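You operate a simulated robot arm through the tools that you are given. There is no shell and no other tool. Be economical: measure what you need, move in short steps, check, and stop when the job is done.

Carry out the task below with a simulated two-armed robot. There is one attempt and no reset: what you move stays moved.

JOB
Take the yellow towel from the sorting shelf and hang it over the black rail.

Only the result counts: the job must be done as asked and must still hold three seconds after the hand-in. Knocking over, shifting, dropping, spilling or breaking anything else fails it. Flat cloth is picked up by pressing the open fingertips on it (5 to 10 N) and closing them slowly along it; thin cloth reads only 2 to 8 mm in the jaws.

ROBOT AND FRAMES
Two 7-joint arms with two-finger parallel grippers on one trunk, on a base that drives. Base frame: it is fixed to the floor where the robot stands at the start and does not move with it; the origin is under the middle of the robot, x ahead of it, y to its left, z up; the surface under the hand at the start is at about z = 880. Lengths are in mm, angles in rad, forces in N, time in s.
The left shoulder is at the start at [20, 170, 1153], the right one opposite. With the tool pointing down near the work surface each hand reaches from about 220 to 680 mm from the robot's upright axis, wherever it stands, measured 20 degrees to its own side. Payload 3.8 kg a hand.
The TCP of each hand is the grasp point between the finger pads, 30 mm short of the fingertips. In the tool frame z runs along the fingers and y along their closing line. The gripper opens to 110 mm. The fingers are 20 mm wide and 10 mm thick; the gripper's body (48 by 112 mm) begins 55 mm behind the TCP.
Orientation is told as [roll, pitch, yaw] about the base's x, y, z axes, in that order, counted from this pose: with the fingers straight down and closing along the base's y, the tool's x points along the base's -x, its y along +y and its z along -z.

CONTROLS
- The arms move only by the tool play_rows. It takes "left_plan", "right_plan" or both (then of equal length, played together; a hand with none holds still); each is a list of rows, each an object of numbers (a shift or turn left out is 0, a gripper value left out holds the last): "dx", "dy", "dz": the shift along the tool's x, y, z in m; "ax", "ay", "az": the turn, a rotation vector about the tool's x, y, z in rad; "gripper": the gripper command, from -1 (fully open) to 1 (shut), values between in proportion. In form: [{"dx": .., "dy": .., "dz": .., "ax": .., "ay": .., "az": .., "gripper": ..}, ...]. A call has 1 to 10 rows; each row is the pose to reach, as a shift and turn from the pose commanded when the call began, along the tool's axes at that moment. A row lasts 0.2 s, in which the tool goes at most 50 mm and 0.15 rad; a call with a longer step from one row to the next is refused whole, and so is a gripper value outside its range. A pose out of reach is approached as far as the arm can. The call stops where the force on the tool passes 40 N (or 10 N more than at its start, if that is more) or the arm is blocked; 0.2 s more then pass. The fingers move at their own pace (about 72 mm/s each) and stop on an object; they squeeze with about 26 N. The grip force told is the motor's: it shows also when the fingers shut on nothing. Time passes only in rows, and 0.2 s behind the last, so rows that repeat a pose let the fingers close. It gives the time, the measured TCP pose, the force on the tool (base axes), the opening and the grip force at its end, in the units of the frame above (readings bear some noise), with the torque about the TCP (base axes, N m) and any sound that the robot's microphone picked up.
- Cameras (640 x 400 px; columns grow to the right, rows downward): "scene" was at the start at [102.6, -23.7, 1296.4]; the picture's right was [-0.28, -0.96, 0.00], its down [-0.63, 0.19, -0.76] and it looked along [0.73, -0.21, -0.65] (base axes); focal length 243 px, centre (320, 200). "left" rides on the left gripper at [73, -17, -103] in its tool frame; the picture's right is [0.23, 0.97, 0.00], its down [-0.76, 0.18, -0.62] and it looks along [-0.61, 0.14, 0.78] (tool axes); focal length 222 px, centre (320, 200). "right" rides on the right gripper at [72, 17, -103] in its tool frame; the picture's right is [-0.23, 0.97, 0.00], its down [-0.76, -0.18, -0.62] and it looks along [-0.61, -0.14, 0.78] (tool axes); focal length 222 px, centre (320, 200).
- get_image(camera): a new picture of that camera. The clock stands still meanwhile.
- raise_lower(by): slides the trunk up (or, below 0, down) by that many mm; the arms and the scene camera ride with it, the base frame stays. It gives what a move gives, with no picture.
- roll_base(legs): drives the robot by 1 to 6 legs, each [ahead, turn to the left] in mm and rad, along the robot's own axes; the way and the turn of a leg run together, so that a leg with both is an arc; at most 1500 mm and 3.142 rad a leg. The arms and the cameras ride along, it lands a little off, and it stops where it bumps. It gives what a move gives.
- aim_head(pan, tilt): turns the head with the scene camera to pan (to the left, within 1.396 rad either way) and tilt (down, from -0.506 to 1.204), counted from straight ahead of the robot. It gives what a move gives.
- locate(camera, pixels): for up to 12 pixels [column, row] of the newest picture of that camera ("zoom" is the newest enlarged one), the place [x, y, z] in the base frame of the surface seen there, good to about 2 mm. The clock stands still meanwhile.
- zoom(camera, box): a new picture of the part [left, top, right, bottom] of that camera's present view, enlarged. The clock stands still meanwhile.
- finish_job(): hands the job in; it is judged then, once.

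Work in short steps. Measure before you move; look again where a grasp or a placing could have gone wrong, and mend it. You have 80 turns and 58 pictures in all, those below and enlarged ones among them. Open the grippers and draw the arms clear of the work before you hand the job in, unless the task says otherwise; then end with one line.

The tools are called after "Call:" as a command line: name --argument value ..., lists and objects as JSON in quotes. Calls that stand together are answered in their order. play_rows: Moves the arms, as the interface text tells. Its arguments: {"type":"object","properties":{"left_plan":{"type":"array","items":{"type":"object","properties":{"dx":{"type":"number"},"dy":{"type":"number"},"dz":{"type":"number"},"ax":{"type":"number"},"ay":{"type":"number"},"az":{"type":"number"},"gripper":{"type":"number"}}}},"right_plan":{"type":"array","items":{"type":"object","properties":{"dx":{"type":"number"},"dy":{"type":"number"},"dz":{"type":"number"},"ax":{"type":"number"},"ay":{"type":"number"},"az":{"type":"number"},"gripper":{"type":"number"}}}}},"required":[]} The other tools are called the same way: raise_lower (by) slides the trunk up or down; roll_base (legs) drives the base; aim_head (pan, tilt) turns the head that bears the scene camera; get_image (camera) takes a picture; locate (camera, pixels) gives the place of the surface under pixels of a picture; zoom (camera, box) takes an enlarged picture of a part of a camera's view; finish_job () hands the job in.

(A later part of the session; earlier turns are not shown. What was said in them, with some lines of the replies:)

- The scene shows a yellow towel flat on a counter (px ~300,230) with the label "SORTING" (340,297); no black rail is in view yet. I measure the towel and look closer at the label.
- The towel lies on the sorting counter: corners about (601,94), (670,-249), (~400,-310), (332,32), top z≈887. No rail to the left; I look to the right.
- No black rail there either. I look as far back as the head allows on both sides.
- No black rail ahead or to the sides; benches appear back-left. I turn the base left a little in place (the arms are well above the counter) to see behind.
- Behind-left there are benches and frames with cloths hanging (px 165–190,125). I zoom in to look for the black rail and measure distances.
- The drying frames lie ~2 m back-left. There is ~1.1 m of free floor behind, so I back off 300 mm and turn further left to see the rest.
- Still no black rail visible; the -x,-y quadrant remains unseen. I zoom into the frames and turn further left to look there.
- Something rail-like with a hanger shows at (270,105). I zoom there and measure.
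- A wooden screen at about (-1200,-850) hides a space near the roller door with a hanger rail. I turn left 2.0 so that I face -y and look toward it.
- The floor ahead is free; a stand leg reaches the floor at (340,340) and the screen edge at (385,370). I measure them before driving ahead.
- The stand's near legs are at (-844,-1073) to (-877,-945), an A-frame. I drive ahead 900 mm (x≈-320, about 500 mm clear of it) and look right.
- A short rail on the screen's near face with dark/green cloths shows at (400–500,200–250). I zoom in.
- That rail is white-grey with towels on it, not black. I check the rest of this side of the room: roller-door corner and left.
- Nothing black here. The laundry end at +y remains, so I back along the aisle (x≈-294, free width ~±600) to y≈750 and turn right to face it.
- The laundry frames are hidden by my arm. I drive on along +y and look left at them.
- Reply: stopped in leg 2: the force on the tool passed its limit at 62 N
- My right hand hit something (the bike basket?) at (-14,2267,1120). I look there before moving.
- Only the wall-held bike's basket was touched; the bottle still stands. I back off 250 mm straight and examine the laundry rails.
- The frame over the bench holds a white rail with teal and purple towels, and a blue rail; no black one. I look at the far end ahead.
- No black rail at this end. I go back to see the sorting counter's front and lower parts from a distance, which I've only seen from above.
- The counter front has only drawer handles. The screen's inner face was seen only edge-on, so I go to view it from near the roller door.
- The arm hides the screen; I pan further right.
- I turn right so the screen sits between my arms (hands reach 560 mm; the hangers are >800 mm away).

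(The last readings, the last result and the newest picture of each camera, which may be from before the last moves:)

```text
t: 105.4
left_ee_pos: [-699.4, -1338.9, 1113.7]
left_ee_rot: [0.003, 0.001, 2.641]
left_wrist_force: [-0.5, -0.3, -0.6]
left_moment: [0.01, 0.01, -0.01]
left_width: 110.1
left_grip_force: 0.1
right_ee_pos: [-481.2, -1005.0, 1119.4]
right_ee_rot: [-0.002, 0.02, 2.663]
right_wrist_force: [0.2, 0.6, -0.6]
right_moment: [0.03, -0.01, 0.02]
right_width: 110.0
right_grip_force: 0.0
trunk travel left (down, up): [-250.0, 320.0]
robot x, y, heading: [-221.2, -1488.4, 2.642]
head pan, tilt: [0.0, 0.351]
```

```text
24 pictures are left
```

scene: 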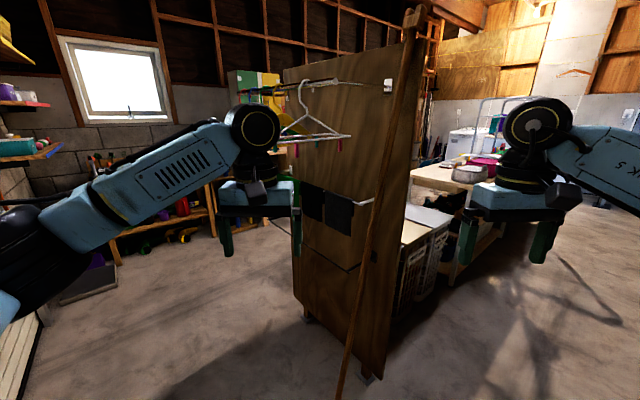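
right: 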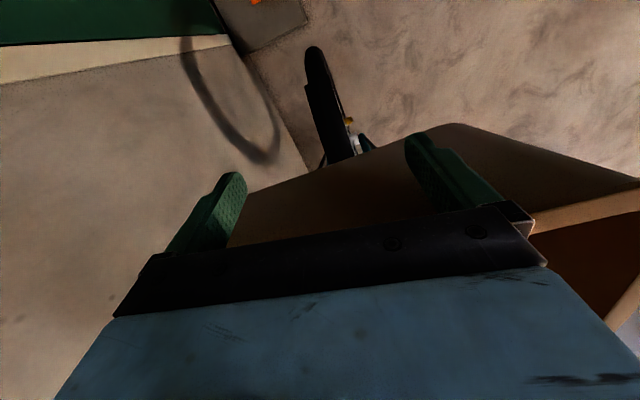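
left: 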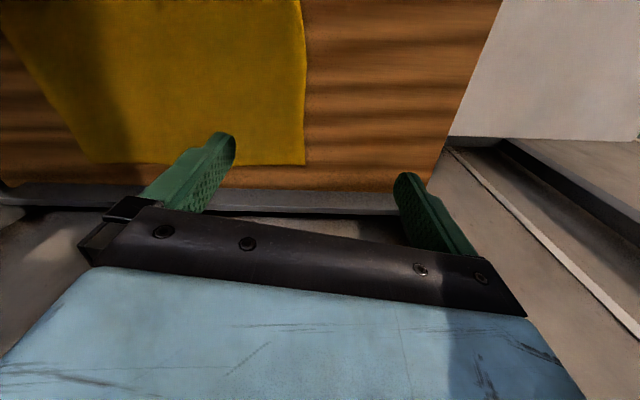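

A thin black bar appears below the dark towels at (300–360,245–275). I zoom in and measure.

Call:
zoom --camera "scene" --box '[270, 170, 430, 300]'

Call:
locate --camera "zoom" --pixels '[[120, 300], [200, 340], [310, 395], [320, 398], [155, 320], [240, 362], [280, 382], [290, 100], [200, 150], [400, 120]]'

```text
3.08 times, centred on (350, 235) of scene
```

zoom: 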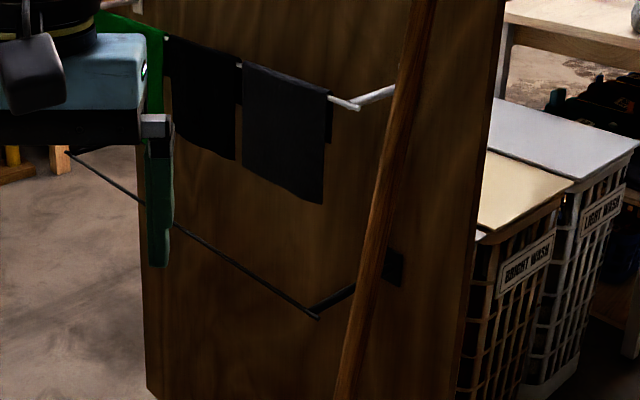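

```text
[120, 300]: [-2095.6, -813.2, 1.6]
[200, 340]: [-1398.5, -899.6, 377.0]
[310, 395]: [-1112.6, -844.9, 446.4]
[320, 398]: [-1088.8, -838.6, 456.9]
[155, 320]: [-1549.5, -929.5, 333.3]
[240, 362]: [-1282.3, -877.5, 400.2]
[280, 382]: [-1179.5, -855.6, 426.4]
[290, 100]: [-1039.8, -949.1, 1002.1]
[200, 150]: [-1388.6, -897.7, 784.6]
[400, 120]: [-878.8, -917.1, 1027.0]
```

Found it: an empty black rail from zoom (70,155) to (317,317), below the white one. I measure its course and the surroundings.

Call:
locate --camera "zoom" --pixels '[[316, 316], [300, 306], [270, 286], [240, 268], [205, 244], [185, 231], [120, 188], [75, 156], [392, 268], [335, 302], [322, 200], [232, 160]]'

Call:
locate --camera "scene" --pixels '[[340, 392], [362, 290], [385, 170], [410, 20], [350, 134], [297, 153], [280, 82], [372, 378], [388, 86], [310, 320], [295, 90]]'

```text
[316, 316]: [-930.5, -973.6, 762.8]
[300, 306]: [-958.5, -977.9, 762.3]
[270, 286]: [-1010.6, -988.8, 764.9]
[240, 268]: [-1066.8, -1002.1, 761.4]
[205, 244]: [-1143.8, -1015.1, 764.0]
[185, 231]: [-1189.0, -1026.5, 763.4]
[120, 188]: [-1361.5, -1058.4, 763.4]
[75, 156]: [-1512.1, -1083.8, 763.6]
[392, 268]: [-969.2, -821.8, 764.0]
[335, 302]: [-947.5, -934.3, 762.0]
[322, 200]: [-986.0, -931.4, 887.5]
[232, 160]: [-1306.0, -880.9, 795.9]
```

```text
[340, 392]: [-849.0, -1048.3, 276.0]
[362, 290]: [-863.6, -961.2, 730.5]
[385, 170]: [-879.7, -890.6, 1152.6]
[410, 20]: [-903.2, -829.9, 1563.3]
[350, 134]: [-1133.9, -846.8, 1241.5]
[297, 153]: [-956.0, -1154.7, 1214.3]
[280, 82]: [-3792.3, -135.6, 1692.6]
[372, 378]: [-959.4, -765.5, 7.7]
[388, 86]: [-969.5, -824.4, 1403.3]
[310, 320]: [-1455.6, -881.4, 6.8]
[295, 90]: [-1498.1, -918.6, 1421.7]
```

Now the layout is clear: the black rail runs (-925,-973)→(-1512,-1084) at z≈763, 155 mm off the screen. I drive to the counter, squaring to the towel (heading ≈0.2, base ≈(37,-198)).

Call:
locate --camera "zoom" --pixels '[[355, 106], [345, 98], [318, 200], [248, 172], [228, 155], [185, 138], [240, 65], [168, 40], [325, 180]]'

Call:
roll_base --legs '[[0, -1.0], [1223, 0], [0, -1.44]]'

```text
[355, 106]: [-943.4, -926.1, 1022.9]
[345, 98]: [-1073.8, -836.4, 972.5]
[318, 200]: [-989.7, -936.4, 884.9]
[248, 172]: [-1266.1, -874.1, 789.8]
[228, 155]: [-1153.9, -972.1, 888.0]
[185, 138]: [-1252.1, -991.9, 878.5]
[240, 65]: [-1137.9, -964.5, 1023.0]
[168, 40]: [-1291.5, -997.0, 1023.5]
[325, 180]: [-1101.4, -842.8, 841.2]
```

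```text
t: 117.8
left_ee_pos: [153.2, -64.7, 1114.9]
left_ee_rot: [0.003, 0.001, 0.198]
left_wrist_force: [0.2, 0.5, -0.3]
left_moment: [-0.02, 0.01, 0.02]
left_width: 109.7
left_grip_force: 0.1
right_ee_pos: [199.5, -460.8, 1119.5]
right_ee_rot: [-0.003, 0.021, 0.223]
right_wrist_force: [-0.1, -0.3, 0.1]
right_moment: [0.02, 0.03, 0.04]
right_width: 110.2
right_grip_force: 0.1
trunk travel left (down, up): [-250.0, 320.0]
robot x, y, heading: [-309.5, -257.9, 0.194]
head pan, tilt: [0.0, 0.351]
```

I drive the final 350 mm and look at the towel.

Call:
roll_base --legs '[[345, 0]]'

Call:
aim_head --pan 0.0 --tilt 0.75

Call:
get_image --camera "scene"

```text
t: 120.0
left_ee_pos: [491.5, 1.4, 1114.4]
left_ee_rot: [0.001, 0.001, 0.198]
left_wrist_force: [0.1, -0.4, -0.1]
left_moment: [0.01, -0.01, 0.0]
left_width: 110.1
left_grip_force: 0.0
right_ee_pos: [538.8, -393.6, 1118.5]
right_ee_rot: [-0.005, 0.02, 0.218]
right_wrist_force: [-1.0, -0.3, -0.2]
right_moment: [-0.01, 0.02, 0.02]
right_width: 110.0
right_grip_force: 0.1
trunk travel left (down, up): [-250.0, 320.0]
robot x, y, heading: [30.5, -190.3, 0.193]
head pan, tilt: [0.0, 0.351]
```

```text
t: 120.9
left_ee_pos: [491.3, 2.8, 1115.4]
left_ee_rot: [0.001, -0.001, 0.197]
left_wrist_force: [0.1, 1.2, -0.3]
left_moment: [0.01, 0.0, -0.01]
left_width: 109.8
left_grip_force: 0.1
right_ee_pos: [537.3, -394.5, 1120.6]
right_ee_rot: [-0.003, 0.021, 0.219]
right_wrist_force: [0.5, -0.3, -0.2]
right_moment: [0.01, 0.0, 0.01]
right_width: 110.1
right_grip_force: 0.0
trunk travel left (down, up): [-250.0, 320.0]
robot x, y, heading: [28.2, -192.2, 0.196]
head pan, tilt: [0.0, 0.75]
```

```text
22 pictures are left
```

scene: 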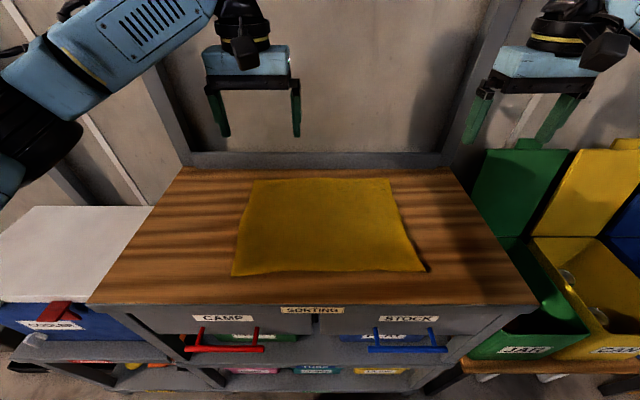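

The towel is squarely in front. I measure its corners.

Call:
locate --camera "scene" --pixels '[[254, 183], [388, 180], [425, 269], [234, 274], [320, 184], [247, 230], [405, 225], [330, 268], [262, 200], [385, 198]]'

```text
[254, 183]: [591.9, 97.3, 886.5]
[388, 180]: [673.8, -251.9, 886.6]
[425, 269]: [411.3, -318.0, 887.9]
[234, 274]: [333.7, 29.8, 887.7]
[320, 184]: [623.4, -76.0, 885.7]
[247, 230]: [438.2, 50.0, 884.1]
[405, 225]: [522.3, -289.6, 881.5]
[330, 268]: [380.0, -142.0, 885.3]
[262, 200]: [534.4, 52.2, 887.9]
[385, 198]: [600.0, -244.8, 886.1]
```

Corners: A(592,97), B(674,-252), C(411,-318), D(334,30): 358×268 mm. I'll pinch 55 mm in from the far edge, 35 mm in from the sides: L (547,50), R (613,-231). First I move above those points at z≈960 with 60 mm opening.

Call:
play_rows --left_plan '[{"dx": -0.016, "dy": 0.009, "dz": 0.03, "gripper": -0.09}, {"dx": -0.032, "dy": 0.018, "dz": 0.06}, {"dx": -0.048, "dy": 0.027, "dz": 0.09}, {"dx": -0.064, "dy": 0.035, "dz": 0.12}, {"dx": -0.064, "dy": 0.035, "dz": 0.14}, {"dx": -0.064, "dy": 0.035, "dz": 0.155}]' --right_plan '[{"dx": -0.025, "dy": 0.033, "dz": 0.02, "gripper": -0.09}, {"dx": -0.05, "dy": 0.065, "dz": 0.045, "ay": -0.01}, {"dx": -0.07, "dy": 0.095, "dz": 0.07, "ay": -0.02}, {"dx": -0.09, "dy": 0.12, "dz": 0.1, "ay": -0.02}, {"dx": -0.109, "dy": 0.143, "dz": 0.13, "ay": -0.02}, {"dx": -0.109, "dy": 0.143, "dz": 0.158, "ay": -0.02}]'

Call:
get_image --camera "scene"

```text
t: 122.3
left_ee_pos: [547.1, 47.8, 959.1]
left_ee_rot: [0.001, 0.0, 0.196]
left_wrist_force: [-0.1, 0.3, 0.1]
left_moment: [0.03, 0.0, -0.01]
left_width: 59.8
left_grip_force: 0.1
right_ee_pos: [609.8, -232.5, 957.3]
right_ee_rot: [-0.002, 0.0, 0.221]
right_wrist_force: [-0.5, 0.0, -0.6]
right_moment: [0.0, 0.0, 0.0]
right_width: 59.6
right_grip_force: 0.0
trunk travel left (down, up): [-250.0, 320.0]
robot x, y, heading: [32.9, -190.8, 0.192]
head pan, tilt: [0.0, 0.75]
```

```text
21 pictures are left
```

scene: 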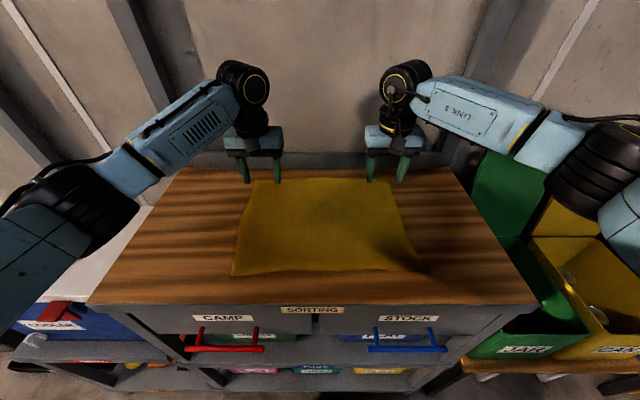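

Both hands are over the far strip. I lower 40 mm to near contact and read the forces.

Call:
play_rows --left_plan '[{"dz": 0.015}, {"dz": 0.03}, {"dz": 0.036}, {"dz": 0.04}, {"dz": 0.043}]' --right_plan '[{"dz": 0.015}, {"dz": 0.028}, {"dz": 0.034}, {"dz": 0.038}, {"dz": 0.041}]'

```text
t: 123.5
left_ee_pos: [547.3, 49.3, 916.4]
left_ee_rot: [0.0, 0.001, 0.199]
left_wrist_force: [1.4, -1.5, 0.2]
left_moment: [0.01, 0.0, 0.01]
left_width: 59.8
left_grip_force: 0.0
right_ee_pos: [609.6, -231.5, 918.2]
right_ee_rot: [-0.003, 0.0, 0.22]
right_wrist_force: [0.5, -0.3, -0.2]
right_moment: [-0.01, 0.02, 0.04]
right_width: 60.0
right_grip_force: 0.0
trunk travel left (down, up): [-250.0, 320.0]
robot x, y, heading: [31.9, -189.4, 0.196]
head pan, tilt: [0.0, 0.75]
```

Not yet touching; I lower a few mm more in small steps.

Call:
play_rows --left_plan '[{"dz": 0.002}, {"dz": 0.004}, {"dz": 0.005}]' --right_plan '[{"dz": 0.002}, {"dz": 0.004}, {"dz": 0.006}]'

```text
t: 124.3
left_ee_pos: [547.5, 48.8, 912.7]
left_ee_rot: [0.0, -0.005, 0.197]
left_wrist_force: [1.7, 1.0, 6.2]
left_moment: [-0.05, -0.06, 0.03]
left_width: 60.1
left_grip_force: 0.5
right_ee_pos: [609.6, -232.0, 913.0]
right_ee_rot: [0.0, -0.003, 0.22]
right_wrist_force: [1.7, 0.8, 6.6]
right_moment: [0.11, -0.03, -0.03]
right_width: 59.8
right_grip_force: 0.0
trunk travel left (down, up): [-250.0, 320.0]
robot x, y, heading: [32.5, -187.0, 0.193]
head pan, tilt: [0.0, 0.75]
```

Both press with ~6.5 N. I close slowly along the cloth.

Call:
play_rows --left_plan '[{"gripper": 0.05}, {"gripper": 0.2}, {"gripper": 0.35}, {"gripper": 0.5}, {"gripper": 0.65}, {"gripper": 0.8}, {"gripper": 0.95}, {"gripper": 1}, {"gripper": 1}, {"gripper": 1}]' --right_plan '[{"gripper": 0.05}, {"gripper": 0.2}, {"gripper": 0.35}, {"gripper": 0.5}, {"gripper": 0.65}, {"gripper": 0.8}, {"gripper": 0.95}, {"gripper": 1}, {"gripper": 1}, {"gripper": 1}]'

Call:
get_image --camera "scene"

```text
t: 126.5
left_ee_pos: [545.1, 47.6, 914.0]
left_ee_rot: [-0.001, -0.004, 0.195]
left_wrist_force: [3.5, -14.7, 8.4]
left_moment: [-0.48, -0.13, 0.01]
left_width: 4.5
left_grip_force: 26.5
right_ee_pos: [607.9, -231.0, 911.8]
right_ee_rot: [-0.002, -0.001, 0.221]
right_wrist_force: [-3.7, 14.3, 9.8]
right_moment: [0.5, 0.11, 0.05]
right_width: 8.2
right_grip_force: 26.0
trunk travel left (down, up): [-250.0, 320.0]
robot x, y, heading: [28.5, -188.9, 0.194]
head pan, tilt: [0.0, 0.75]
```

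```text
20 pictures are left
```

scene: 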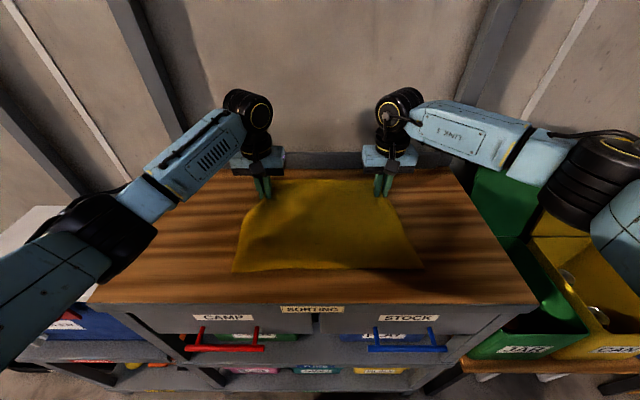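

Both jaws hold cloth (4.5 and 8.2 mm); the towel is tight between them (14 N). I ease the hands together 14 mm each while lifting.

Call:
play_rows --left_plan '[{"dy": -0.01, "dz": -0.002, "gripper": 1}, {"dy": -0.014, "dz": -0.02}, {"dy": -0.014, "dz": -0.045}, {"dy": -0.014, "dz": -0.075}, {"dy": -0.014, "dz": -0.105}, {"dy": -0.014, "dz": -0.14}]' --right_plan '[{"dy": 0.01, "dz": -0.002, "gripper": 1}, {"dy": 0.014, "dz": -0.02}, {"dy": 0.014, "dz": -0.045}, {"dy": 0.014, "dz": -0.075}, {"dy": 0.014, "dz": -0.105}, {"dy": 0.014, "dz": -0.14}]'

Call:
get_image --camera "scene"

```text
t: 127.9
left_ee_pos: [548.9, 33.6, 1051.9]
left_ee_rot: [0.001, -0.001, 0.197]
left_wrist_force: [0.0, 0.7, -1.2]
left_moment: [-0.02, -0.01, -0.02]
left_width: 4.6
left_grip_force: 26.3
right_ee_pos: [607.6, -219.0, 1051.9]
right_ee_rot: [-0.004, 0.0, 0.22]
right_wrist_force: [-0.7, 0.0, -0.1]
right_moment: [0.03, -0.03, 0.01]
right_width: 5.1
right_grip_force: 25.8
trunk travel left (down, up): [-250.0, 320.0]
robot x, y, heading: [31.0, -195.6, 0.19]
head pan, tilt: [0.0, 0.75]
```

```text
19 pictures are left
```

scene: 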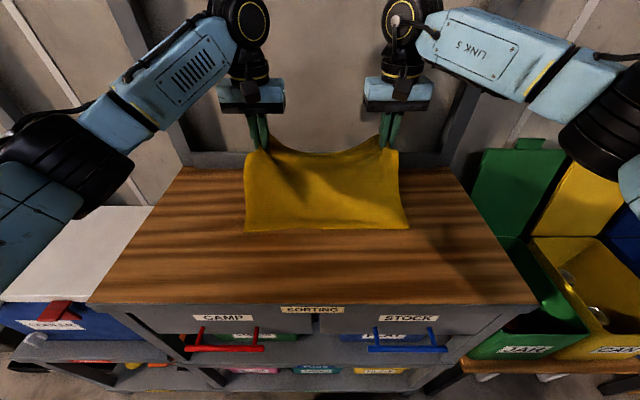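

Towel lifted by both hands, near part hanging. I raise 110 mm more, spread 10 mm each, draw in 80 mm, then back away from the counter.

Call:
play_rows --left_plan '[{"dz": -0.04, "dy": 0.003}, {"dz": -0.08, "dy": 0.006}, {"dz": -0.11, "dy": 0.008}, {"dx": 0.03, "dz": -0.11, "dy": 0.008}, {"dx": 0.06, "dz": -0.11, "dy": 0.008}, {"dx": 0.08, "dz": -0.11, "dy": 0.008}]' --right_plan '[{"dz": -0.04, "dy": -0.003}, {"dz": -0.08, "dy": -0.006}, {"dz": -0.11, "dy": -0.008}, {"dx": 0.03, "dz": -0.11, "dy": -0.008}, {"dx": 0.06, "dz": -0.11, "dy": -0.008}, {"dx": 0.08, "dz": -0.11, "dy": -0.008}]'

Call:
roll_base --legs '[[-300, 0]]'

Call:
get_image --camera "scene"

```text
t: 129.3
left_ee_pos: [468.4, 25.9, 1161.9]
left_ee_rot: [0.002, -0.002, 0.198]
left_wrist_force: [1.0, -4.9, 0.0]
left_moment: [-0.15, -0.02, 0.01]
left_width: 4.7
left_grip_force: 26.0
right_ee_pos: [531.1, -243.5, 1161.8]
right_ee_rot: [-0.003, 0.003, 0.219]
right_wrist_force: [-1.1, 3.4, -0.7]
right_moment: [0.14, 0.03, 0.07]
right_width: 4.8
right_grip_force: 25.8
trunk travel left (down, up): [-250.0, 320.0]
robot x, y, heading: [31.1, -193.8, 0.2]
head pan, tilt: [0.0, 0.75]
```

```text
t: 131.3
left_ee_pos: [180.0, -30.1, 1163.8]
left_ee_rot: [0.001, -0.002, 0.204]
left_wrist_force: [1.7, -4.4, 0.5]
left_moment: [-0.15, -0.08, -0.04]
left_width: 4.4
left_grip_force: 25.6
right_ee_pos: [242.8, -297.8, 1161.8]
right_ee_rot: [-0.003, -0.001, 0.226]
right_wrist_force: [-1.4, 4.3, -0.7]
right_moment: [0.09, 0.04, 0.03]
right_width: 4.9
right_grip_force: 25.3
trunk travel left (down, up): [-250.0, 320.0]
robot x, y, heading: [-257.0, -247.5, 0.201]
head pan, tilt: [0.0, 0.75]
```

```text
18 pictures are left
```

scene: 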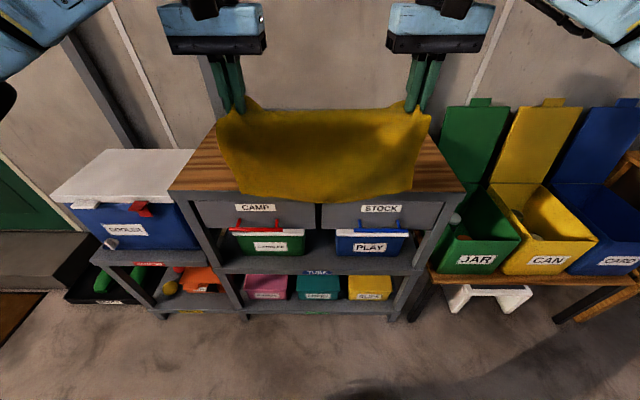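

The towel hangs taut between the hands. I turn away from the counter, lower the trunk by 250, and drive toward the rail by the outside route.

Call:
roll_base --legs '[[0, -1.77], [1400, 0]]'

Call:
raise_lower --by -248

```text
t: 141.3
left_ee_pos: [-54.9, -1961.1, 1164.2]
left_ee_rot: [0.007, 0.013, -1.53]
left_wrist_force: [-2.2, 3.8, -1.0]
left_moment: [-0.37, 0.23, 0.21]
left_width: 4.7
left_grip_force: 26.0
right_ee_pos: [-327.5, -1989.0, 1162.6]
right_ee_rot: [0.0, 0.002, -1.499]
right_wrist_force: [2.6, 1.0, -0.7]
right_moment: [-0.02, -0.11, 0.04]
right_width: 4.6
right_grip_force: 26.3
trunk travel left (down, up): [-250.0, 320.0]
robot x, y, heading: [-200.8, -1501.7, -1.524]
head pan, tilt: [0.0, 0.75]
stopped in leg 2: the force on the tool passed its limit at 127 N (the readings are from after the stop); the commanded pose is now the measured one
```

```text
t: 143.9
left_ee_pos: [-55.6, -1961.9, 916.0]
left_ee_rot: [0.01, 0.012, -1.531]
left_wrist_force: [-5.1, 9.2, -0.7]
left_moment: [-0.86, 0.04, 0.2]
left_width: 4.5
left_grip_force: 25.4
right_ee_pos: [-330.0, -1987.0, 913.6]
right_ee_rot: [-0.002, 0.0, -1.5]
right_wrist_force: [4.4, 1.0, -0.1]
right_moment: [0.03, -0.11, 0.05]
right_width: 4.8
right_grip_force: 25.5
trunk travel left (down, up): [-2.0, 568.0]
robot x, y, heading: [-200.3, -1502.6, -1.526]
head pan, tilt: [0.0, 0.75]
```

The left hand touched the roller door (it slants, at y≈-2010 here). I back off 300 mm and check.

Call:
roll_base --legs '[[-250, 0]]'

Call:
aim_head --pan 0.0 --tilt 0.45

Call:
get_image --camera "scene"

```text
t: 145.7
left_ee_pos: [-66.6, -1709.3, 915.1]
left_ee_rot: [0.007, 0.012, -1.531]
left_wrist_force: [-4.1, 0.0, -0.7]
left_moment: [-0.03, 0.11, 0.1]
left_width: 4.5
left_grip_force: 26.4
right_ee_pos: [-340.8, -1735.4, 913.3]
right_ee_rot: [-0.003, 0.002, -1.503]
right_wrist_force: [4.9, 1.1, -0.6]
right_moment: [0.05, -0.11, 0.04]
right_width: 4.8
right_grip_force: 26.0
trunk travel left (down, up): [-2.0, 568.0]
robot x, y, heading: [-215.3, -1249.7, -1.532]
head pan, tilt: [0.0, 0.75]
```

```text
t: 146.5
left_ee_pos: [-66.5, -1709.4, 915.1]
left_ee_rot: [0.008, 0.012, -1.534]
left_wrist_force: [-2.6, -0.8, -0.6]
left_moment: [-0.01, 0.12, 0.08]
left_width: 4.4
left_grip_force: 26.1
right_ee_pos: [-340.9, -1736.4, 913.5]
right_ee_rot: [-0.003, 0.001, -1.503]
right_wrist_force: [4.2, 0.8, -0.1]
right_moment: [0.03, -0.12, 0.06]
right_width: 4.8
right_grip_force: 25.9
trunk travel left (down, up): [-2.0, 568.0]
robot x, y, heading: [-215.8, -1248.1, -1.524]
head pan, tilt: [0.0, 0.45]
```

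```text
17 pictures are left
```

scene: 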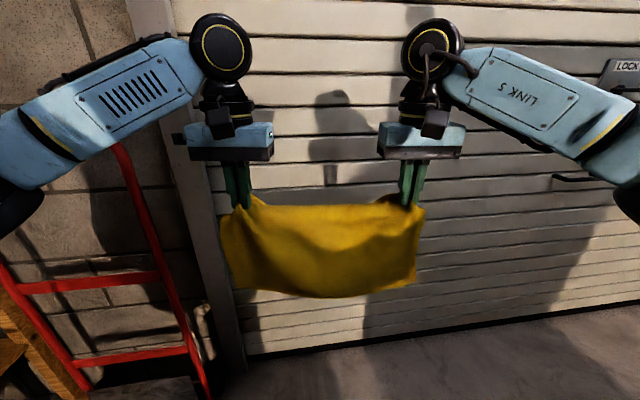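

All fine; towel well held. I go 100 ahead, turn right to heading ≈-2.85 and drive 945 to the staging point (-1118,-1624), then turn to face the rail.

Call:
roll_base --legs '[[100, 0], [0, -1.32], [945, 0]]'

Call:
roll_base --legs '[[0, -1.68]]'

Call:
get_image --camera "scene"

```text
t: 155.4
left_ee_pos: [-1526.7, -1802.6, 915.2]
left_ee_rot: [0.007, 0.012, -2.912]
left_wrist_force: [-1.4, 2.6, -0.1]
left_moment: [0.12, 0.05, 0.13]
left_width: 4.7
left_grip_force: 26.1
right_ee_pos: [-1605.3, -1539.8, 913.4]
right_ee_rot: [-0.001, 0.001, -2.882]
right_wrist_force: [0.9, -4.0, -0.5]
right_moment: [-0.11, -0.04, 0.11]
right_width: 4.9
right_grip_force: 25.7
trunk travel left (down, up): [-2.0, 568.0]
robot x, y, heading: [-1103.6, -1574.3, -2.902]
head pan, tilt: [0.0, 0.45]
```

```text
t: 159.9
left_ee_pos: [-1286.2, -1123.3, 914.4]
left_ee_rot: [0.007, 0.013, 1.689]
left_wrist_force: [4.0, 0.8, -1.0]
left_moment: [0.05, -0.11, 0.1]
left_width: 4.4
left_grip_force: 26.2
right_ee_pos: [-1016.9, -1075.5, 913.4]
right_ee_rot: [-0.002, 0.001, 1.721]
right_wrist_force: [-3.2, -1.4, -0.4]
right_moment: [-0.02, 0.12, 0.1]
right_width: 5.0
right_grip_force: 25.8
trunk travel left (down, up): [-2.0, 568.0]
robot x, y, heading: [-1103.1, -1573.0, 1.695]
head pan, tilt: [0.0, 0.45]
```

```text
16 pictures are left
```

scene: 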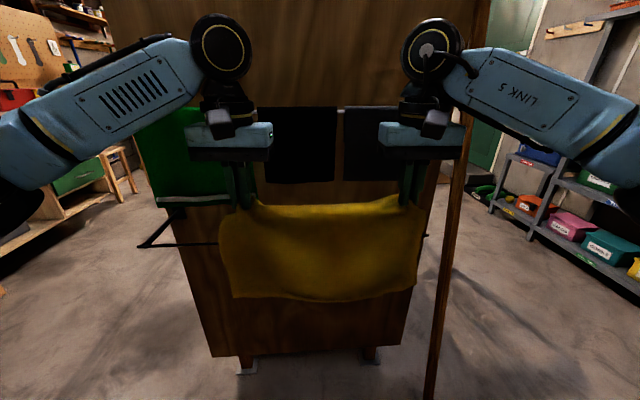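

Staged: the towel hangs ~85 mm before the rail, white-rail towels behind. I measure the bottoms of those towels and the rail ends.

Call:
locate --camera "scene" --pixels '[[195, 199], [165, 203], [226, 200], [300, 182], [365, 179], [425, 237], [180, 244], [145, 246], [448, 240], [320, 205], [320, 297], [235, 210]]'

```text
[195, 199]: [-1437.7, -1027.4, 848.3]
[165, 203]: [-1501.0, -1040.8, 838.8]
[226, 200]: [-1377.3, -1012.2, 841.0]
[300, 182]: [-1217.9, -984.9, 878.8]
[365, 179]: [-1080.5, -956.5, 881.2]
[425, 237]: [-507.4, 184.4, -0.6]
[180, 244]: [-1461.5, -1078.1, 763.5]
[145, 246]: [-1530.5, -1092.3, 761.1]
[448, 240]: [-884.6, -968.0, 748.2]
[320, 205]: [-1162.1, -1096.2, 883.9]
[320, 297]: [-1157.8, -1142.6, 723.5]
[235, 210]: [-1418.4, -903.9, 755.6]
```

Green towel's bottom is at z≈840 for x<-1360, the dark ones at 880; the left hand stays at x≈-1286, clear of green. I tilt both tools forward by 0.9 rad about the TCP so the fingers can reach over the rail below those towels.

Call:
play_rows --left_plan '[{"ay": -0.14}, {"ay": -0.28}, {"ay": -0.42}, {"ay": -0.56}, {"ay": -0.7}, {"ay": -0.8}, {"ay": -0.9}]' --right_plan '[{"ay": -0.14}, {"ay": -0.28}, {"ay": -0.42}, {"ay": -0.56}, {"ay": -0.7}, {"ay": -0.8}, {"ay": -0.9}]'

Call:
get_image --camera "scene"

```text
t: 161.5
left_ee_pos: [-1286.9, -1123.5, 914.6]
left_ee_rot: [0.013, -0.891, 1.68]
left_wrist_force: [3.0, 0.5, 0.1]
left_moment: [-0.01, -0.05, -0.02]
left_width: 4.7
left_grip_force: 25.8
right_ee_pos: [-1015.5, -1074.9, 913.5]
right_ee_rot: [-0.001, -0.9, 1.721]
right_wrist_force: [-2.9, -0.8, -1.4]
right_moment: [-0.03, 0.05, 0.17]
right_width: 4.7
right_grip_force: 25.9
trunk travel left (down, up): [-2.0, 568.0]
robot x, y, heading: [-1107.1, -1572.2, 1.698]
head pan, tilt: [0.0, 0.45]
```

```text
15 pictures are left
```

scene: 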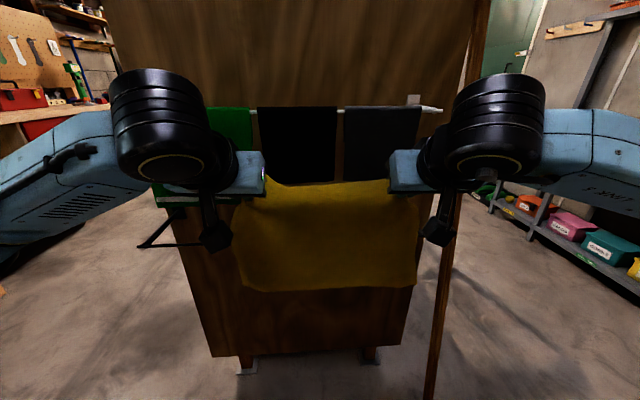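

Tilt is good; cloth still held. I move 70 mm toward the rail (TCP to ~8 mm short of it, tips just past) at z≈889 so that the short far flap passes over the rail.

Call:
play_rows --left_plan '[{"dx": -0.006, "dy": 0.001, "dz": 0.018}, {"dx": -0.012, "dy": 0.003, "dz": 0.036}, {"dx": -0.018, "dy": 0.004, "dz": 0.054}, {"dx": -0.024, "dy": 0.005, "dz": 0.07}, {"dx": -0.024, "dy": 0.005, "dz": 0.07}]' --right_plan '[{"dx": -0.006, "dy": 0.001, "dz": 0.018}, {"dx": -0.012, "dy": 0.001, "dz": 0.036}, {"dx": -0.018, "dy": 0.002, "dz": 0.054}, {"dx": -0.024, "dy": 0.003, "dz": 0.07}, {"dx": -0.024, "dy": 0.003, "dz": 0.07}]'

Call:
get_image --camera "left"

Call:
get_image --camera "scene"

```text
t: 162.7
left_ee_pos: [-1300.0, -1054.0, 888.9]
left_ee_rot: [0.012, -0.889, 1.68]
left_wrist_force: [3.0, 0.6, -0.8]
left_moment: [0.01, -0.09, 0.04]
left_width: 4.5
left_grip_force: 26.0
right_ee_pos: [-1029.6, -1007.2, 888.7]
right_ee_rot: [-0.003, -0.898, 1.72]
right_wrist_force: [-3.3, -0.4, -0.5]
right_moment: [-0.02, 0.04, 0.16]
right_width: 4.8
right_grip_force: 26.5
trunk travel left (down, up): [-2.0, 568.0]
robot x, y, heading: [-1104.3, -1573.0, 1.694]
head pan, tilt: [0.0, 0.45]
```

```text
14 pictures are left
```

left: 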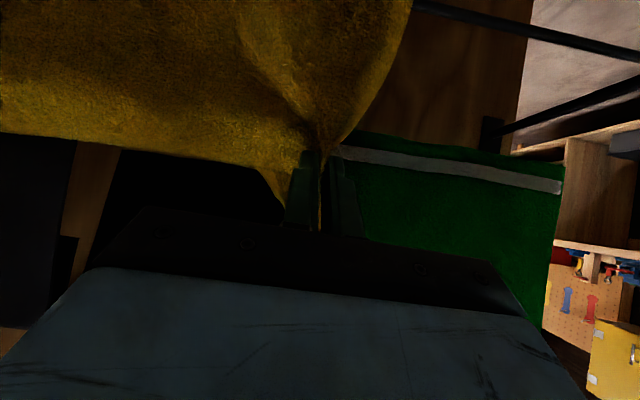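

```text
13 pictures are left
```

scene: 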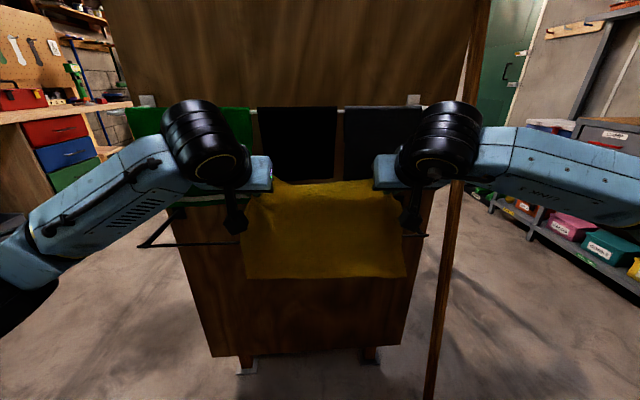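

The green towel's edge is just beside the left fingers (px 340,150 in the wrist view). I measure it.

Call:
locate --camera "left" --pixels '[[350, 143], [345, 157], [365, 200], [450, 160], [200, 180], [150, 200], [40, 200], [270, 175], [100, 100], [490, 30]]'

Call:
locate --camera "scene" --pixels '[[320, 183], [320, 277], [250, 277], [400, 276], [290, 184], [350, 182], [320, 230], [248, 130], [265, 130], [335, 183]]'

```text
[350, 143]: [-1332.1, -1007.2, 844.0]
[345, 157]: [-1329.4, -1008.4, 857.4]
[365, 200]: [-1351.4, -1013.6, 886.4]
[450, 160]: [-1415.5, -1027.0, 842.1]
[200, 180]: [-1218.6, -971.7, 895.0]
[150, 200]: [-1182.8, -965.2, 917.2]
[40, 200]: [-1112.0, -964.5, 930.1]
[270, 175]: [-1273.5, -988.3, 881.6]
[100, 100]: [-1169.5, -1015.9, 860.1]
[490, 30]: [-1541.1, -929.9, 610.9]
```

```text
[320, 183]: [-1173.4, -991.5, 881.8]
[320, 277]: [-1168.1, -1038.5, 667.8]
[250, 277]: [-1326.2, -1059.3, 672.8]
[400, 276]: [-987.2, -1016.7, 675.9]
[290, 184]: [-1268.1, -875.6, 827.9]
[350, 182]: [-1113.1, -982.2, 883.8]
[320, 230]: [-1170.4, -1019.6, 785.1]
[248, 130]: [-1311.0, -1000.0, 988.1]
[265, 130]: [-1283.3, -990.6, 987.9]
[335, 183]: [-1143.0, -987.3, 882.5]
```

Green's edge is at x≈-1328, bottom 842; my left fingers at -1300 clear it. Front part reaches z≈670, so the far flap is ~58 mm and now past the rail. I lower 60 mm with a 10 mm shift to the right.

Call:
play_rows --left_plan '[{"dx": 0.0, "dy": -0.008, "dz": 0.002}, {"dx": 0.014, "dy": -0.01, "dz": 0.014}, {"dx": 0.028, "dy": -0.01, "dz": 0.028}, {"dx": 0.043, "dy": -0.01, "dz": 0.042}, {"dx": 0.043, "dy": -0.01, "dz": 0.042}]' --right_plan '[{"dx": 0.0, "dy": -0.008, "dz": 0.002}, {"dx": 0.014, "dy": -0.01, "dz": 0.014}, {"dx": 0.028, "dy": -0.01, "dz": 0.028}, {"dx": 0.043, "dy": -0.01, "dz": 0.042}, {"dx": 0.043, "dy": -0.01, "dz": 0.042}]'

Call:
get_image --camera "left"

```text
t: 163.9
left_ee_pos: [-1290.6, -1047.9, 830.5]
left_ee_rot: [0.011, -0.886, 1.68]
left_wrist_force: [2.4, 0.9, 0.1]
left_moment: [0.0, -0.05, -0.02]
left_width: 4.4
left_grip_force: 25.8
right_ee_pos: [-1020.3, -1001.2, 829.0]
right_ee_rot: [-0.003, -0.901, 1.721]
right_wrist_force: [-3.2, -0.4, 0.2]
right_moment: [0.0, 0.09, 0.15]
right_width: 4.7
right_grip_force: 26.7
trunk travel left (down, up): [-2.0, 568.0]
robot x, y, heading: [-1102.8, -1573.4, 1.695]
head pan, tilt: [0.0, 0.45]
```

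```text
12 pictures are left
```

left: 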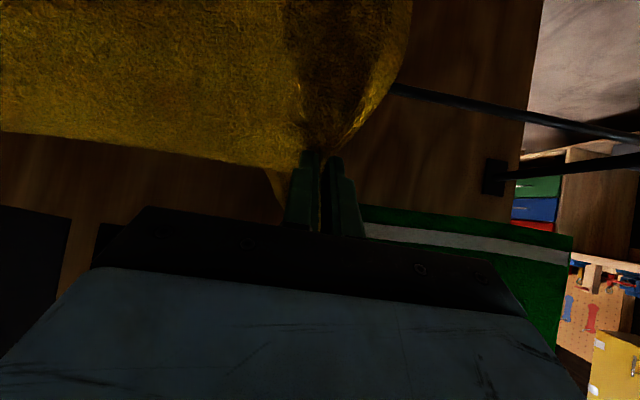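

Rail emerges behind the near part of the cloth at (400,88), as wanted. I now advance 56 mm over the rail while lowering to z≈789.

Call:
play_rows --left_plan '[{"dx": -0.003, "dy": 0.001, "dz": 0.015}, {"dx": -0.006, "dy": 0.002, "dz": 0.031}, {"dx": -0.006, "dy": 0.003, "dz": 0.045}, {"dx": -0.005, "dy": 0.004, "dz": 0.058}, {"dx": -0.004, "dy": 0.004, "dz": 0.069}, {"dx": -0.004, "dy": 0.004, "dz": 0.069}]' --right_plan '[{"dx": -0.003, "dy": 0.001, "dz": 0.015}, {"dx": -0.006, "dy": 0.001, "dz": 0.031}, {"dx": -0.006, "dy": 0.001, "dz": 0.045}, {"dx": -0.005, "dy": 0.002, "dz": 0.058}, {"dx": -0.004, "dy": 0.002, "dz": 0.069}, {"dx": -0.004, "dy": 0.002, "dz": 0.069}]'

Call:
get_image --camera "scene"

Call:
get_image --camera "left"

```text
t: 165.3
left_ee_pos: [-1302.8, -993.1, 788.7]
left_ee_rot: [0.012, -0.89, 1.681]
left_wrist_force: [4.5, 0.9, -0.6]
left_moment: [-0.02, -0.12, -0.01]
left_width: 4.6
left_grip_force: 26.3
right_ee_pos: [-1029.4, -944.6, 789.1]
right_ee_rot: [-0.003, -0.899, 1.721]
right_wrist_force: [-4.3, -0.6, -0.4]
right_moment: [-0.05, 0.09, 0.19]
right_width: 4.8
right_grip_force: 25.5
trunk travel left (down, up): [-2.0, 568.0]
robot x, y, heading: [-1101.8, -1567.7, 1.693]
head pan, tilt: [0.0, 0.45]
```

```text
11 pictures are left
```

scene: 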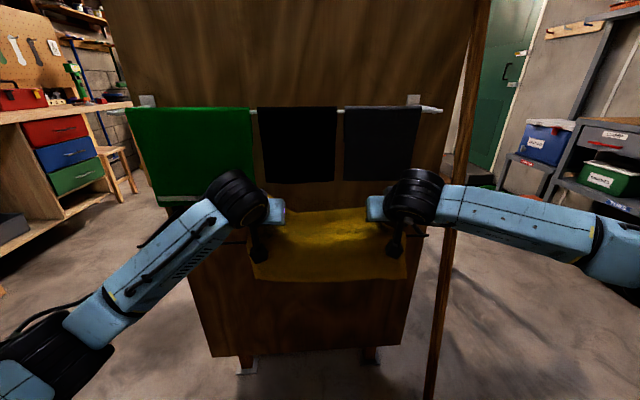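

```text
10 pictures are left
```

left: 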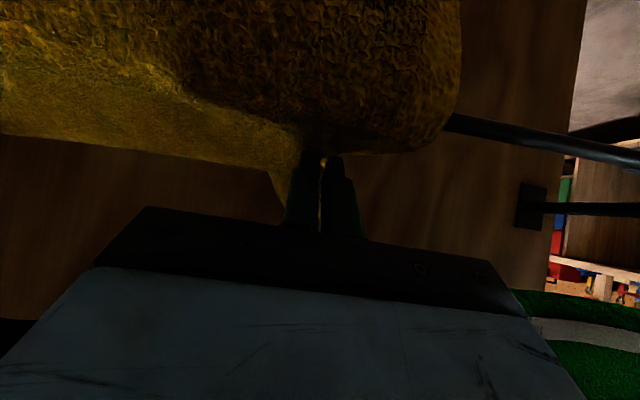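

The cloth now bends over the rail with the hands 54 mm beyond. I check the front hem's height and then lower 12 mm more.

Call:
locate --camera "scene" --pixels '[[320, 279], [270, 280], [385, 276], [330, 212], [330, 235], [330, 222]]'

Call:
play_rows --left_plan '[{"dx": 0.005, "dz": 0.004}, {"dx": 0.01, "dz": 0.008}, {"dx": 0.01, "dz": 0.008}]' --right_plan '[{"dx": 0.005, "dz": 0.004}, {"dx": 0.01, "dz": 0.008}, {"dx": 0.01, "dz": 0.008}]'

```text
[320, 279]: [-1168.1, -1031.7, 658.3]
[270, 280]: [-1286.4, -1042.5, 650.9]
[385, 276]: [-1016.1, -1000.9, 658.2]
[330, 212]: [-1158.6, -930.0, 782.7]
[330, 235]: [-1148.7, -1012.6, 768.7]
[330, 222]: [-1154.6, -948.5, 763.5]
```

```text
t: 166.1
left_ee_pos: [-1302.6, -992.8, 775.5]
left_ee_rot: [0.008, -0.887, 1.681]
left_wrist_force: [4.7, 0.3, 0.4]
left_moment: [0.03, -0.15, -0.02]
left_width: 4.4
left_grip_force: 25.5
right_ee_pos: [-1031.0, -944.4, 774.9]
right_ee_rot: [-0.003, -0.896, 1.723]
right_wrist_force: [-4.8, -1.0, -1.1]
right_moment: [0.01, 0.11, 0.19]
right_width: 4.7
right_grip_force: 26.1
trunk travel left (down, up): [-2.0, 568.0]
robot x, y, heading: [-1105.5, -1568.2, 1.698]
head pan, tilt: [0.0, 0.45]
```

Front hangs ~110 mm, back ~155 mm; I draw back 18 mm to balance, ease the side tension, then open slowly.

Call:
play_rows --left_plan '[{"dx": 0.006, "dy": -0.003, "dz": -0.007}, {"dx": 0.011, "dy": -0.006, "dz": -0.014}, {"dx": 0.011, "dy": -0.006, "dz": -0.014, "gripper": 0.8}, {"dx": 0.011, "dy": -0.006, "dz": -0.014, "gripper": 0.6}, {"dx": 0.011, "dy": -0.006, "dz": -0.014, "gripper": 0.45}, {"dx": 0.011, "dy": -0.006, "dz": -0.014, "gripper": 0.45}, {"dx": 0.011, "dy": -0.006, "dz": -0.014, "gripper": 0.45}]' --right_plan '[{"dx": 0.006, "dy": 0.003, "dz": -0.007}, {"dx": 0.011, "dy": 0.006, "dz": -0.014}, {"dx": 0.011, "dy": 0.006, "dz": -0.014, "gripper": 0.8}, {"dx": 0.011, "dy": 0.006, "dz": -0.014, "gripper": 0.6}, {"dx": 0.011, "dy": 0.006, "dz": -0.014, "gripper": 0.45}, {"dx": 0.011, "dy": 0.006, "dz": -0.014, "gripper": 0.45}, {"dx": 0.011, "dy": 0.006, "dz": -0.014, "gripper": 0.45}]'

Call:
get_image --camera "scene"

Call:
get_image --camera "left"

```text
t: 167.7
left_ee_pos: [-1295.2, -1010.3, 776.0]
left_ee_rot: [0.011, -0.886, 1.681]
left_wrist_force: [0.3, 0.1, -0.6]
left_moment: [0.0, -0.01, 0.0]
left_width: 30.1
left_grip_force: 0.1
right_ee_pos: [-1034.1, -963.1, 776.8]
right_ee_rot: [-0.003, -0.898, 1.721]
right_wrist_force: [-0.3, 0.7, 0.3]
right_moment: [0.01, 0.02, 0.0]
right_width: 30.3
right_grip_force: 0.2
trunk travel left (down, up): [-2.0, 568.0]
robot x, y, heading: [-1101.8, -1569.2, 1.696]
head pan, tilt: [0.0, 0.45]
```

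```text
9 pictures are left
```

scene: 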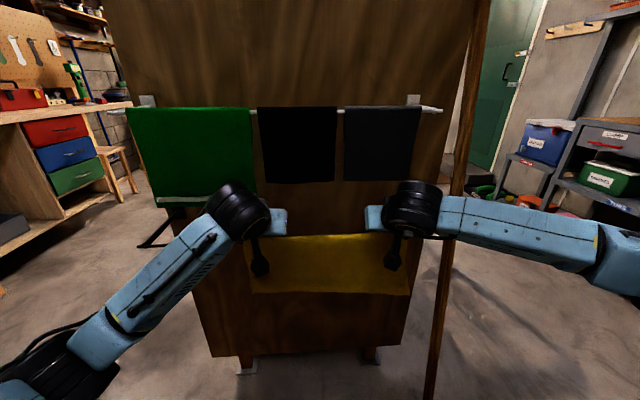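

```text
8 pictures are left
```

left: 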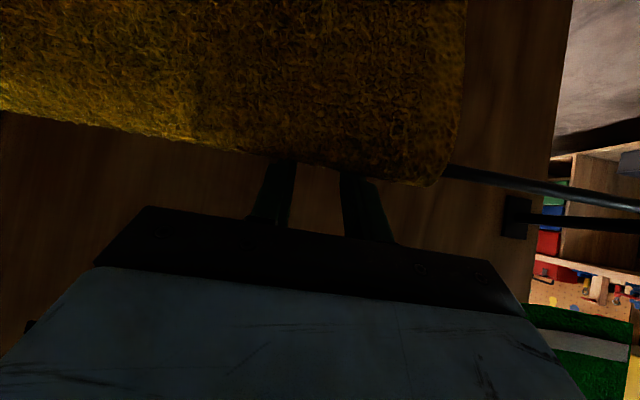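

The towel lies over the rail, released. I withdraw the fingers along their own axis (back and up) in small steps.

Call:
play_rows --left_plan '[{"dz": -0.015}, {"dz": -0.035}, {"dz": -0.06}, {"dz": -0.09}, {"dz": -0.12}]' --right_plan '[{"dz": -0.015}, {"dz": -0.035}, {"dz": -0.06}, {"dz": -0.09}, {"dz": -0.12}]'

Call:
roll_base --legs '[[-200, 0]]'

Call:
get_image --camera "scene"

```text
t: 168.9
left_ee_pos: [-1283.3, -1102.9, 853.0]
left_ee_rot: [0.01, -0.887, 1.683]
left_wrist_force: [0.1, 0.0, -0.1]
left_moment: [0.0, 0.07, -0.03]
left_width: 30.2
left_grip_force: 0.0
right_ee_pos: [-1021.2, -1056.9, 850.6]
right_ee_rot: [-0.003, -0.898, 1.72]
right_wrist_force: [0.2, 0.4, 1.0]
right_moment: [0.02, -0.01, 0.01]
right_width: 30.2
right_grip_force: 0.1
trunk travel left (down, up): [-2.0, 568.0]
robot x, y, heading: [-1102.8, -1570.2, 1.696]
head pan, tilt: [0.0, 0.45]
```

```text
t: 170.5
left_ee_pos: [-1257.7, -1304.3, 853.1]
left_ee_rot: [0.01, -0.889, 1.682]
left_wrist_force: [0.1, -0.6, 0.1]
left_moment: [0.02, 0.0, -0.02]
left_width: 30.5
left_grip_force: 0.0
right_ee_pos: [-996.0, -1257.0, 848.9]
right_ee_rot: [-0.004, -0.897, 1.722]
right_wrist_force: [-0.5, -0.5, 0.6]
right_moment: [0.04, -0.02, 0.01]
right_width: 30.2
right_grip_force: 0.0
trunk travel left (down, up): [-2.0, 568.0]
robot x, y, heading: [-1080.1, -1773.2, 1.699]
head pan, tilt: [0.0, 0.45]
```

```text
7 pictures are left
```

scene: 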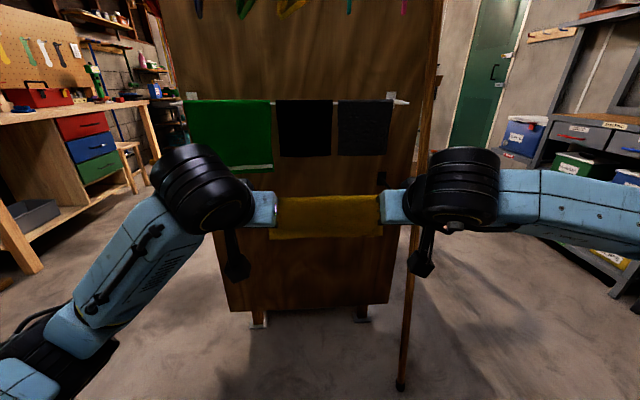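

The towel hangs on the black rail, and the other towels and the stand look undisturbed. I open the grippers fully, spread the arms a little, and check the drape once more.

Call:
play_rows --left_plan '[{"dy": 0.03, "gripper": -0.5}, {"dy": 0.06, "gripper": -1}, {"dy": 0.09}, {"dy": 0.09}, {"dy": 0.09}]' --right_plan '[{"dy": -0.03, "gripper": -0.5}, {"dy": -0.06, "gripper": -1}, {"dy": -0.06}, {"dy": -0.06}, {"dy": -0.06}]'

Call:
zoom --camera "scene" --box '[220, 150, 440, 290]'

Call:
locate --camera "zoom" --pixels '[[300, 145], [300, 180], [300, 248], [420, 240], [180, 250], [160, 180]]'

```text
t: 171.7
left_ee_pos: [-1348.2, -1316.1, 853.7]
left_ee_rot: [0.01, -0.888, 1.681]
left_wrist_force: [-0.6, 0.3, 0.2]
left_moment: [0.05, 0.0, -0.01]
left_width: 110.0
left_grip_force: 0.0
right_ee_pos: [-936.6, -1250.1, 849.8]
right_ee_rot: [-0.002, -0.896, 1.723]
right_wrist_force: [0.0, 0.2, 0.5]
right_moment: [0.02, -0.02, -0.03]
right_width: 110.1
right_grip_force: 0.0
trunk travel left (down, up): [-2.0, 568.0]
robot x, y, heading: [-1076.6, -1775.8, 1.692]
head pan, tilt: [0.0, 0.45]
```

```text
2.86 times, centred on (330, 220) of scene
```

zoom: 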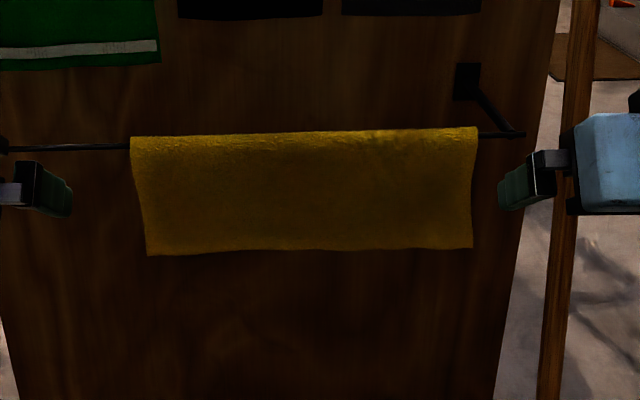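

```text
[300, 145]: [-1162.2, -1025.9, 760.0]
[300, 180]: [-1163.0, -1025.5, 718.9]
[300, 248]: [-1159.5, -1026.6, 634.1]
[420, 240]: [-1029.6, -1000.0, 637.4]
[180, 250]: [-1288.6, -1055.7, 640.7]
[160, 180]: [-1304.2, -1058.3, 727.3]
```

The front hem is at z≈636, about 130 mm below the rail, so the halves are balanced, and the towel is neatly draped and steady. The arms are clear and the grippers open, so I hand in.

Call:
finish_job

```text
The job is handed in.
```

The yellow towel now hangs over the black rail, about half on each side, with both grippers open and the arms drawn back; on the way my right hand bumped the bike's basket and my left hand the roller door, and nothing in the pictures looked shifted or fallen.
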